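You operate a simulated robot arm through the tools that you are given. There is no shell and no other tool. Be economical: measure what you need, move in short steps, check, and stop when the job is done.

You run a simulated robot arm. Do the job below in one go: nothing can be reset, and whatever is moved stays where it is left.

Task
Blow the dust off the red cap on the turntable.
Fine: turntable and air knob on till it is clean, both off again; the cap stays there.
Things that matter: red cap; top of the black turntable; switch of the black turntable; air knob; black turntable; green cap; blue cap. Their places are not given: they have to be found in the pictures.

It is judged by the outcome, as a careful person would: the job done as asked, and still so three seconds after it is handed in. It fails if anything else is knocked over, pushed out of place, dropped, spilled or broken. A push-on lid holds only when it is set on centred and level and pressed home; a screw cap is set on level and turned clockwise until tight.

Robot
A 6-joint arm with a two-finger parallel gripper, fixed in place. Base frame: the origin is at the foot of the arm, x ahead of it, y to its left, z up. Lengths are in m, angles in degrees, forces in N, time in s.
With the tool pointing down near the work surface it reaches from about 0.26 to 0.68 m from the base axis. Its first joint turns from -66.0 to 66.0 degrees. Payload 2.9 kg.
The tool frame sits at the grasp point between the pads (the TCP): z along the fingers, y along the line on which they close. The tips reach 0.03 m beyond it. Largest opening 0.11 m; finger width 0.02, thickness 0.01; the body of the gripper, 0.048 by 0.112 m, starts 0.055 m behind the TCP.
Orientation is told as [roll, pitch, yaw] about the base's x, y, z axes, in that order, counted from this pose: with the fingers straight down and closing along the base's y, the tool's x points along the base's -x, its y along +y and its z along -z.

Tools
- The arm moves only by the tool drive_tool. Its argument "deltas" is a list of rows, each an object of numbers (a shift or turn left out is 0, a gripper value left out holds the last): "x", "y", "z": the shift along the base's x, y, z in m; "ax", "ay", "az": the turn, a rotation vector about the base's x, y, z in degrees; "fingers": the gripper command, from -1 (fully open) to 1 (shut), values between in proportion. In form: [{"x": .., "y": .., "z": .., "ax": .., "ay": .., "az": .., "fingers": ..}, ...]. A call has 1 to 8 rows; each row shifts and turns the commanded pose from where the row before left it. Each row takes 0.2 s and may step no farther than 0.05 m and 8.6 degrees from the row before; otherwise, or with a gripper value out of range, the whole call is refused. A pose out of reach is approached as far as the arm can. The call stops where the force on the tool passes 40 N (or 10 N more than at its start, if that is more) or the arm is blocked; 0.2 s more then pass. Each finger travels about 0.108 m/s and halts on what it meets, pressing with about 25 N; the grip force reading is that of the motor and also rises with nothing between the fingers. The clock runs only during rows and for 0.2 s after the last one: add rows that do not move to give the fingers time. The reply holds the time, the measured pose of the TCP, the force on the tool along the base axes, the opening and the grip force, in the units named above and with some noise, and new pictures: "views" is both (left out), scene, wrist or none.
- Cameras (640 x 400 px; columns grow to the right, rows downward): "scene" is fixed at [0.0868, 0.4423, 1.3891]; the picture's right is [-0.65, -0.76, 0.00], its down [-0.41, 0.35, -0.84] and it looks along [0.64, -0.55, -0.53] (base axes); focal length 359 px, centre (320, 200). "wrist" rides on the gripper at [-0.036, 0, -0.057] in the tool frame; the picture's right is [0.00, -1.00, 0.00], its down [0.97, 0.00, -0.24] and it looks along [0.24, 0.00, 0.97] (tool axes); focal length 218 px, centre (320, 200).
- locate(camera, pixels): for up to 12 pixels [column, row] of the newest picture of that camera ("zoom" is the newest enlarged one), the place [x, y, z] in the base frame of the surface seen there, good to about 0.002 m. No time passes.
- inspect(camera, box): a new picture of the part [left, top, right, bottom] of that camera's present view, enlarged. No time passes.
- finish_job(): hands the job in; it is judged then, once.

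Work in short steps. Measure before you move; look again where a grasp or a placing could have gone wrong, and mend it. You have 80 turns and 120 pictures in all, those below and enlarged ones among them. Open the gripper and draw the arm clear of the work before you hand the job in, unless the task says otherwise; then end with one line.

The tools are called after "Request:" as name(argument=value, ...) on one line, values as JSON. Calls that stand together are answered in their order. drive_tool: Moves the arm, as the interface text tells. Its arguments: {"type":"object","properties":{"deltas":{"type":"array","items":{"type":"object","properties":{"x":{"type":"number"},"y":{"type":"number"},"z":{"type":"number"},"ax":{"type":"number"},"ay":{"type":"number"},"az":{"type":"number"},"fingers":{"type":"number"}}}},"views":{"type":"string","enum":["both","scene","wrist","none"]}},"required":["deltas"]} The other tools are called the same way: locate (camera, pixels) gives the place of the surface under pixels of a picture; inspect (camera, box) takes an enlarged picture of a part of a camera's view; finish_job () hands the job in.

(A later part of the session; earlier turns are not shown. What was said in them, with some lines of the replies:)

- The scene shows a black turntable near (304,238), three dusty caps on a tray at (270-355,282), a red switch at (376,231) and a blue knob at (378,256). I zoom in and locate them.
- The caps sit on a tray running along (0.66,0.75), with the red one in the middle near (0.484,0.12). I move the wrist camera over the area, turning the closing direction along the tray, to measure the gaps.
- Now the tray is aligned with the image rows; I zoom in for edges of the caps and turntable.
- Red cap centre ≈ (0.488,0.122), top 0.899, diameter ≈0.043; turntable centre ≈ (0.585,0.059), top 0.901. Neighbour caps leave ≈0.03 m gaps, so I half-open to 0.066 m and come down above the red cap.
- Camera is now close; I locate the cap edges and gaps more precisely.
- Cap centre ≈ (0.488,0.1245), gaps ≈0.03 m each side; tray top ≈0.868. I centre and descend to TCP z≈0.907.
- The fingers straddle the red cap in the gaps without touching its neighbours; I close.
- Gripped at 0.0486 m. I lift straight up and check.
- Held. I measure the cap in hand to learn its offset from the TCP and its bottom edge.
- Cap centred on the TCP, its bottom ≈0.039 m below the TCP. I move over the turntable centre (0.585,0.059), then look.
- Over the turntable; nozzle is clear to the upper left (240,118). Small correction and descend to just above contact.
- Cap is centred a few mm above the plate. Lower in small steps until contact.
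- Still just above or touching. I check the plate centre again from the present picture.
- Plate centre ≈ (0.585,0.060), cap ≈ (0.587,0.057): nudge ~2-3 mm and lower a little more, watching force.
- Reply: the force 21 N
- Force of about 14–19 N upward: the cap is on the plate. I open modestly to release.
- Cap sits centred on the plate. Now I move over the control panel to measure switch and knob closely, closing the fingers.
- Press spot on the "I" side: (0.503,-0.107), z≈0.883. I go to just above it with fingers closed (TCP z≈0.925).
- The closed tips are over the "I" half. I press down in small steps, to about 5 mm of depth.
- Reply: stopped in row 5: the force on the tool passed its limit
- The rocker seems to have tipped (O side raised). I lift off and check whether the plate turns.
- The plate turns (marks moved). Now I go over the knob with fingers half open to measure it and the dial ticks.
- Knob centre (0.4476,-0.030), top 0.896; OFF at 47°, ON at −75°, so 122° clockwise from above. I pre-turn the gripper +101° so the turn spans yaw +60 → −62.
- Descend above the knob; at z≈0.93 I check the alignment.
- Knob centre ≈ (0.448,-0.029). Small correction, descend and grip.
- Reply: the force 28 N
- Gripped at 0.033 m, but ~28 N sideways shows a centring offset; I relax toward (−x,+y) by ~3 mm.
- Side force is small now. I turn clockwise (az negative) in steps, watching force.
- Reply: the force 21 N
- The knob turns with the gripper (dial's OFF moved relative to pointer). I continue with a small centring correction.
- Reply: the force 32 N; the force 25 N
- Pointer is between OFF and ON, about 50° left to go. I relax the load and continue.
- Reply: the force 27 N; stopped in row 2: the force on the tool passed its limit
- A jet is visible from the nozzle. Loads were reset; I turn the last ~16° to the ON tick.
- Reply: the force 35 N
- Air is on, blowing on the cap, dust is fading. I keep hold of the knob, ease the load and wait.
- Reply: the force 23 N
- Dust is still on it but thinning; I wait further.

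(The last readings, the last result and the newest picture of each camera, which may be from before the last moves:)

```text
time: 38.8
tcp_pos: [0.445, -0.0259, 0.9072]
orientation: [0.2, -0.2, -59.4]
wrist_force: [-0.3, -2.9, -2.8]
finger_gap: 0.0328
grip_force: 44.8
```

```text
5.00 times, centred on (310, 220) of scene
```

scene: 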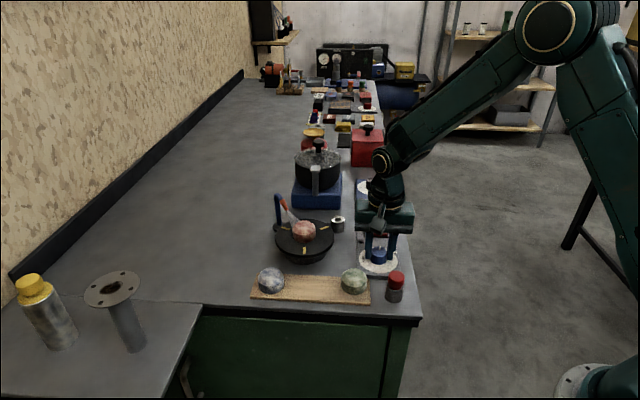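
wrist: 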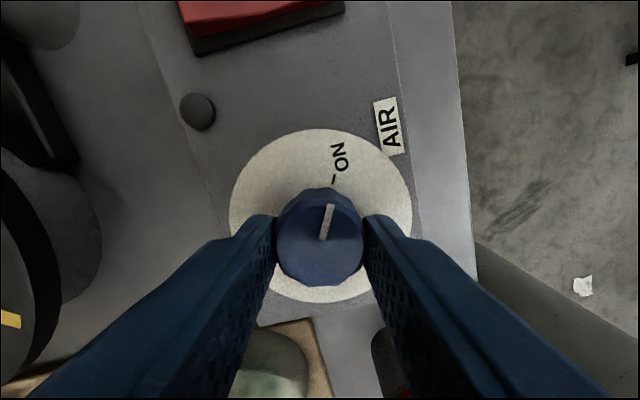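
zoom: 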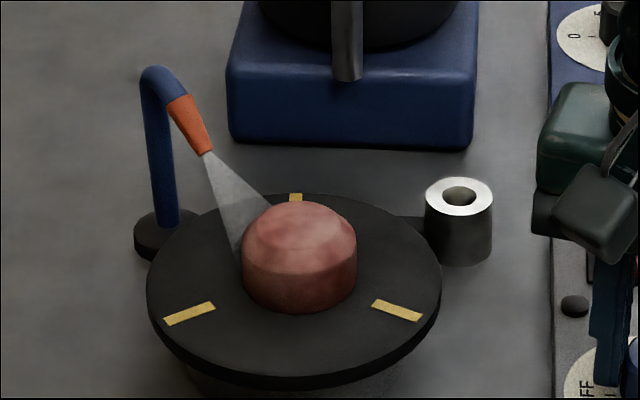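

Some haze remains on top; keep waiting.

Request:
drive_tool(deltas=[{}, {}, {}, {}, {}, {}, {}, {}], views="none")

Request:
drive_tool(deltas=[{}, {}, {}, {}, {}, {}, {}, {}], views="none")

Request:
drive_tool(deltas=[{}, {}, {}, {}, {}, {}, {}, {}], views="none")

Request:
drive_tool(deltas=[{}, {}, {}, {}, {}, {}, {}, {}], views="none")

Request:
inspect(camera="scene", box=[260, 180, 360, 260])

```text
time: 40.6
tcp_pos: [0.4444, -0.0264, 0.9077]
orientation: [0.2, -0.2, -59.4]
wrist_force: [-2.4, -2.5, -4.3]
finger_gap: 0.0329
grip_force: 45.1
```

```text
time: 42.4
tcp_pos: [0.4452, -0.0269, 0.9084]
orientation: [0.3, -0.2, -59.4]
wrist_force: [-2.5, -2.5, -5.8]
finger_gap: 0.0332
grip_force: 45.0
```

```text
time: 44.2
tcp_pos: [0.4436, -0.0268, 0.9086]
orientation: [0.2, -0.2, -59.4]
wrist_force: [-3.5, -2.3, -6.6]
finger_gap: 0.033
grip_force: 45.0
```

```text
time: 46.0
tcp_pos: [0.444, -0.0266, 0.9088]
orientation: [0.3, -0.2, -59.4]
wrist_force: [-3.2, -2.7, -6.0]
finger_gap: 0.0331
grip_force: 44.4
```

```text
5.00 times, centred on (310, 220) of scene
```

zoom: 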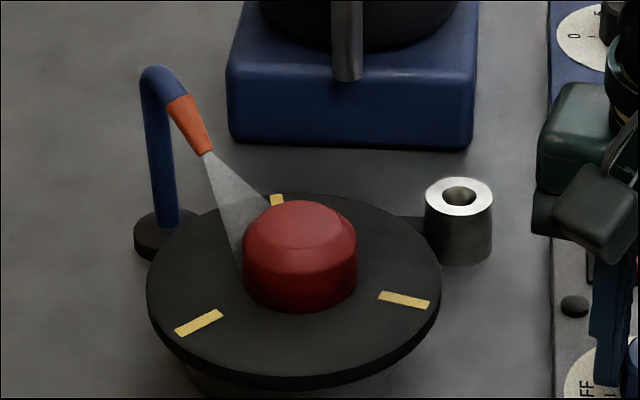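

The cap is now clean red; I wait a moment longer to cover the whole turn and recheck.

Request:
drive_tool(deltas=[{}, {}, {}, {}, {}, {}, {}, {}], views="none")

Request:
drive_tool(deltas=[{}, {}, {}, {}, {}, {}, {}, {}], views="none")

Request:
inspect(camera="scene", box=[260, 180, 360, 260])

```text
time: 47.8
tcp_pos: [0.4449, -0.0262, 0.9085]
orientation: [0.3, -0.2, -59.4]
wrist_force: [-4.0, -2.3, -5.3]
finger_gap: 0.0331
grip_force: 45.1
```

```text
time: 49.6
tcp_pos: [0.444, -0.0259, 0.9096]
orientation: [0.3, -0.1, -59.3]
wrist_force: [-3.8, -3.0, -6.0]
finger_gap: 0.0328
grip_force: 44.7
```

```text
5.00 times, centred on (310, 220) of scene
```

zoom: 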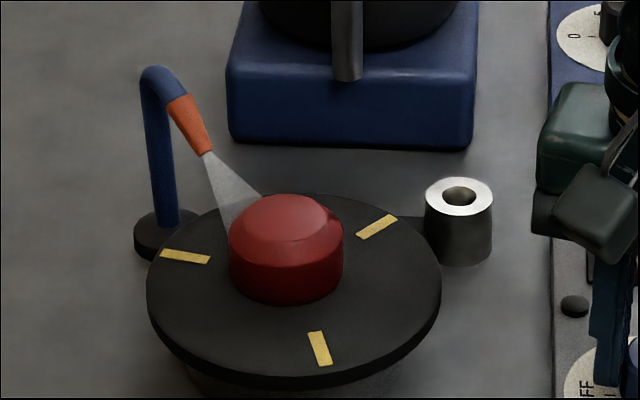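

Clean all round. I turn the knob back counter-clockwise to OFF in steps.

Request:
drive_tool(deltas=[{"az": 8}, {"az": 8}, {"az": 8}, {}], views="none")

Request:
drive_tool(deltas=[{"az": 8}, {"az": 8}, {"az": 8}, {}], views="wrist")

```text
time: 50.6
tcp_pos: [0.444, -0.0269, 0.9079]
orientation: [0.2, -0.1, -35.4]
wrist_force: [-9.5, -10.4, -12.6]
finger_gap: 0.0331
grip_force: 45.2
```

```text
time: 51.6
tcp_pos: [0.4435, -0.027, 0.9084]
orientation: [0.2, 0.0, -11.4]
wrist_force: [-6.9, -16.7, -18.2]
finger_gap: 0.0331
grip_force: 44.8
```

wrist: 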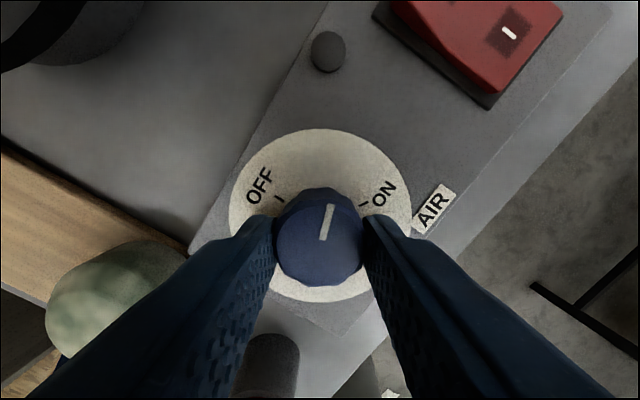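

Turning fine; I ease the load (−y, −z a touch) and continue.

Request:
drive_tool(deltas=[{"az": 8, "x": -0.0003, "y": -0.001, "z": -0.0007}, {"az": 8}, {"az": 8}, {}], views="none")

Request:
drive_tool(deltas=[{"az": 8, "y": -0.0005}, {"az": 8}, {"az": 8}, {}], views="wrist")

```text
time: 52.6
tcp_pos: [0.4439, -0.0289, 0.9085]
orientation: [0.3, -0.3, 12.8]
wrist_force: [-12.2, -9.8, 9.4]
finger_gap: 0.0327
grip_force: 45.2
```

```text
time: 53.6
tcp_pos: [0.4451, -0.0291, 0.9082]
orientation: [0.2, -0.1, 36.5]
wrist_force: [-18.4, -18.1, 19.5]
finger_gap: 0.0331
grip_force: 45.3
```

wrist: 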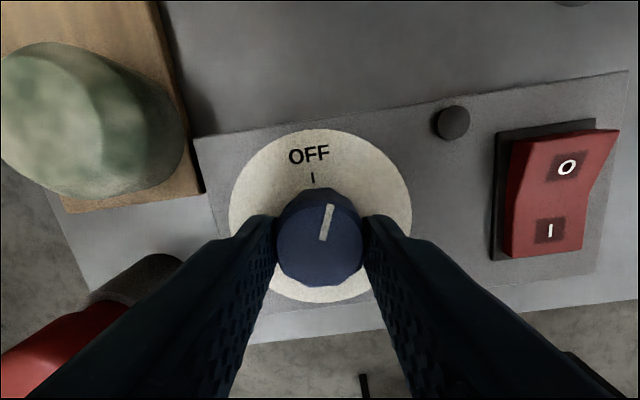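

About 24° remain to the original orientation (yaw 60). Ease load and finish the turn.

Request:
drive_tool(deltas=[{"az": 6, "x": -0.0012, "y": -0.0012, "z": 0.0008}, {"az": 6}, {"az": 6}, {}], views="none")

Request:
drive_tool(deltas=[{"az": 3}, {"az": 3}, {}], views="both")

```text
time: 54.6
tcp_pos: [0.4444, -0.0299, 0.9078]
orientation: [0.3, -0.3, 54.7]
wrist_force: [4.5, -8.1, -3.5]
finger_gap: 0.033
grip_force: 44.8
```

```text
time: 55.4
tcp_pos: [0.4436, -0.0305, 0.9086]
orientation: [0.2, -0.3, 60.6]
wrist_force: [15.9, -7.4, -11.5]
finger_gap: 0.033
grip_force: 45.3
```

scene: 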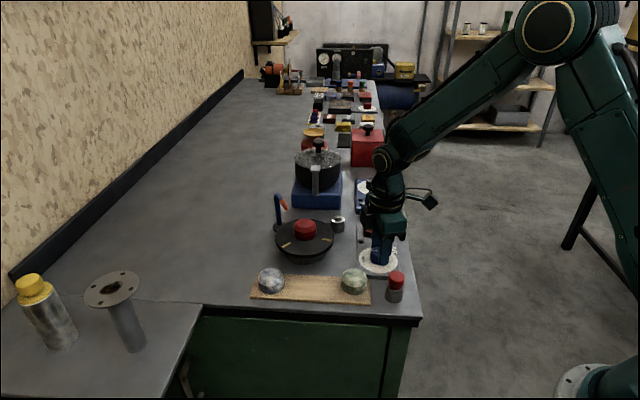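
wrist: 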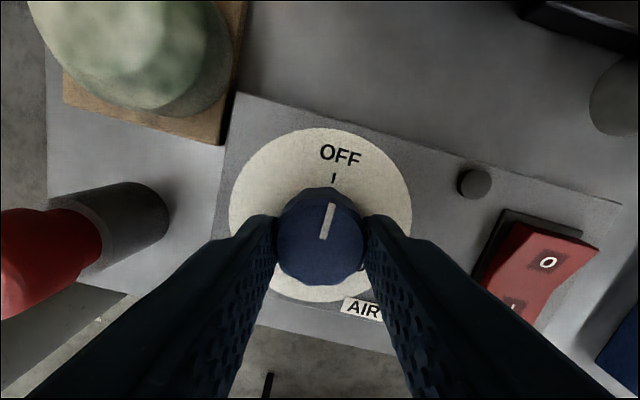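

Knob is at OFF and the jet is gone. I release and lift clear.

Request:
drive_tool(deltas=[{"fingers": 0.0}, {}, {"z": 0.04}, {"z": 0.05}, {"fingers": 1}, {}], views="wrist")

```text
time: 56.8
tcp_pos: [0.4471, -0.0305, 0.9976]
orientation: [0.4, -0.3, 60.7]
wrist_force: [0.1, 0.2, 0.7]
finger_gap: 0.0002
grip_force: 25.0
```

wrist: 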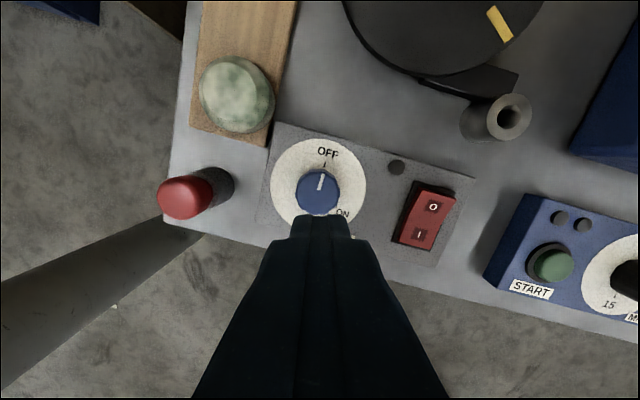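

Request:
locate(camera="wrist", pixels=[[433, 207], [420, 236], [438, 192], [427, 222]])

```text
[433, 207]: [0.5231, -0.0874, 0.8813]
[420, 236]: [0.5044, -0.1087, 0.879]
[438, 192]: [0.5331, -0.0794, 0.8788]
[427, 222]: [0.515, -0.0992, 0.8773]
```

The O side is at (0.524,-0.087). I move above it and descend close.

Request:
drive_tool(deltas=[{"x": 0.039, "y": -0.0275}, {"x": 0.039, "y": -0.0275}, {"z": -0.035}, {"z": -0.035}, {}, {}], views="both")

```text
time: 58.2
tcp_pos: [0.5181, -0.0842, 0.927]
orientation: [0.3, -0.1, 60.6]
wrist_force: [0.3, 0.2, -0.4]
finger_gap: 0.0
grip_force: 25.7
```

scene: 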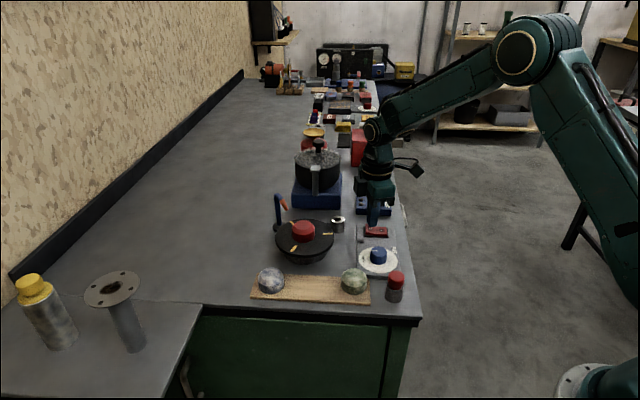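
wrist: 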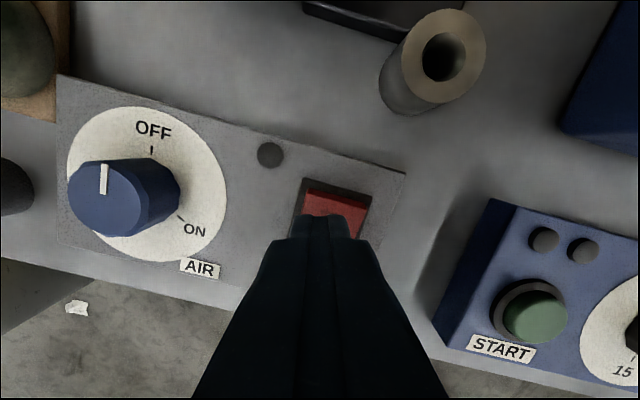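

Tips look slightly toward the rocker's middle; I shift +x 6 mm and press in small steps.

Request:
drive_tool(deltas=[{"x": 0.006, "y": 0.0005, "z": -0.004}, {"z": -0.005}, {"z": -0.004}, {"z": -0.003}, {"z": -0.003}, {}], views="wrist")

```text
time: 59.6
tcp_pos: [0.5255, -0.0832, 0.912]
orientation: [0.2, -0.2, 60.7]
wrist_force: [-7.9, 4.2, 24.5]
finger_gap: 0.0002
grip_force: 24.9
```

wrist: 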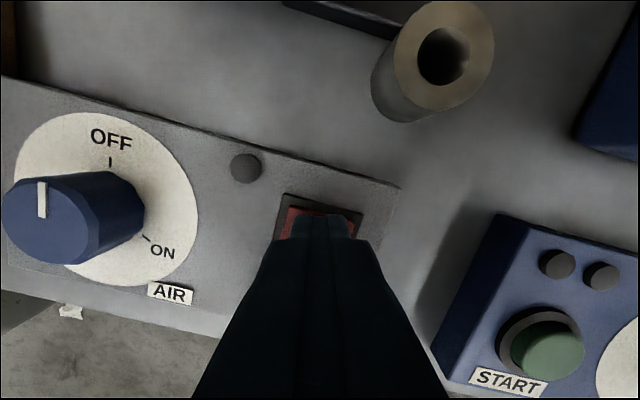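

Contact with ~25 N; I press a little further, then lift and check.

Request:
drive_tool(deltas=[{"z": -0.001}, {"z": -0.001}, {"z": -0.001}, {}], views="none")

Request:
drive_tool(deltas=[{"z": 0.03}, {"z": 0.04}, {"z": 0.04}, {"x": -0.02, "y": 0.01}], views="both")

Request:
inspect(camera="scene", box=[240, 180, 420, 310])

```text
time: 60.0
tcp_pos: [0.5272, -0.0831, 0.9122]
orientation: [0.3, -0.2, 60.7]
wrist_force: [-5.3, 1.5, 7.4]
finger_gap: 0.0
grip_force: 25.2
stopped in row 2: the force on the tool passed its limit (the readings are from after the stop); the commanded pose is now the measured one
```

```text
time: 61.0
tcp_pos: [0.5065, -0.0725, 1.023]
orientation: [0.3, -0.2, 60.7]
wrist_force: [1.1, 0.0, -0.1]
finger_gap: 0.0
grip_force: 24.6
```

scene: 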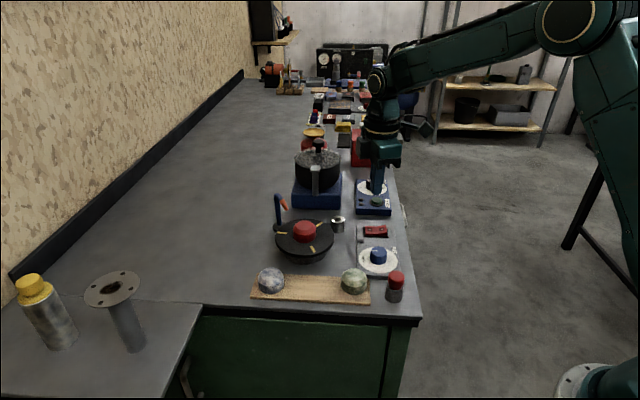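
wrist: 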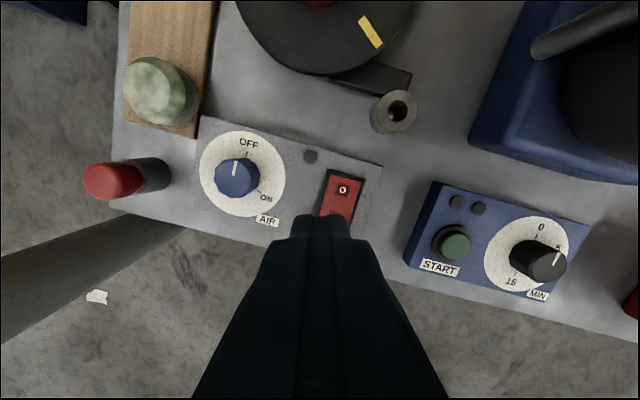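

```text
3.08 times, centred on (330, 245) of scene
```

zoom: 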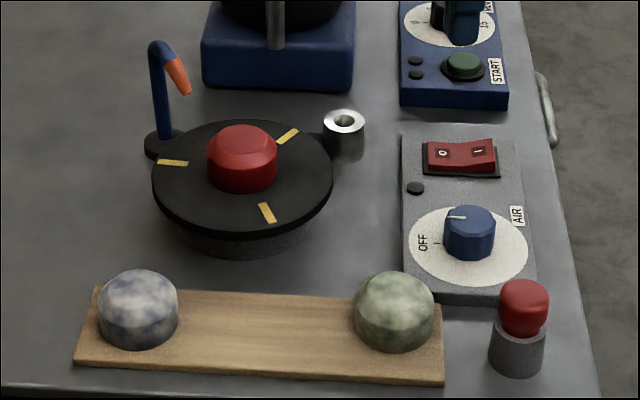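

The rocker is back on O and the knob at OFF. I retract upward with the gripper open and confirm the plate has stopped.

Request:
drive_tool(deltas=[{"z": 0.04, "x": -0.03, "fingers": -1}, {"z": 0.04, "x": -0.03, "y": -0.02}, {"z": 0.04, "x": -0.03, "y": -0.02}, {}, {}, {}], views="none")

Request:
inspect(camera="scene", box=[240, 180, 420, 310])

```text
refused: row 2 steps farther than a row can; nothing moved
```

```text
3.08 times, centred on (330, 245) of scene
```

zoom: 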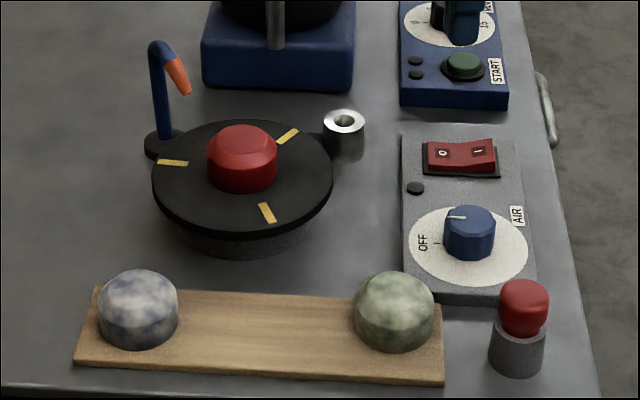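

That step was too long and was refused; I use shorter ones.

Request:
drive_tool(deltas=[{"z": 0.04}, {"z": 0.04, "x": -0.02, "fingers": -1}, {"z": 0.03, "x": -0.03, "y": -0.01}, {"x": -0.03, "y": -0.02}, {}, {}], views="none")

Request:
inspect(camera="scene", box=[240, 180, 420, 310])

```text
time: 62.4
tcp_pos: [0.4254, -0.1025, 1.1299]
orientation: [0.3, -0.2, 60.8]
wrist_force: [-0.1, -0.1, 0.0]
finger_gap: 0.1099
grip_force: 0.0
```

```text
3.08 times, centred on (330, 245) of scene
```

zoom: 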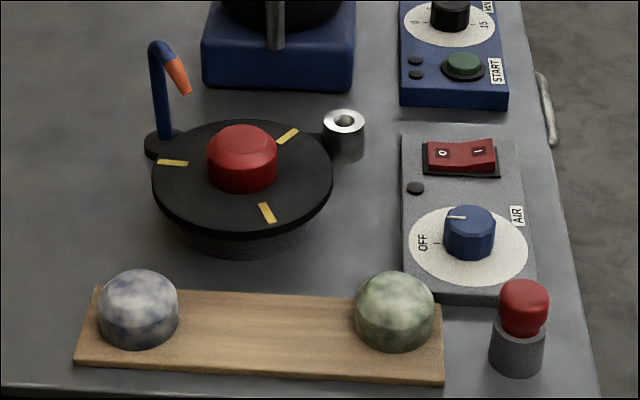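

The plate is still (same mark positions), the air is off, the cap is clean and in place, and the arm is clear. Handing in.

Request:
finish_job()

```text
The job is handed in.
```

The red cap is blown clean and still on the turntable; the turntable and air knob are both off again, and the blue and green caps weren't moved.
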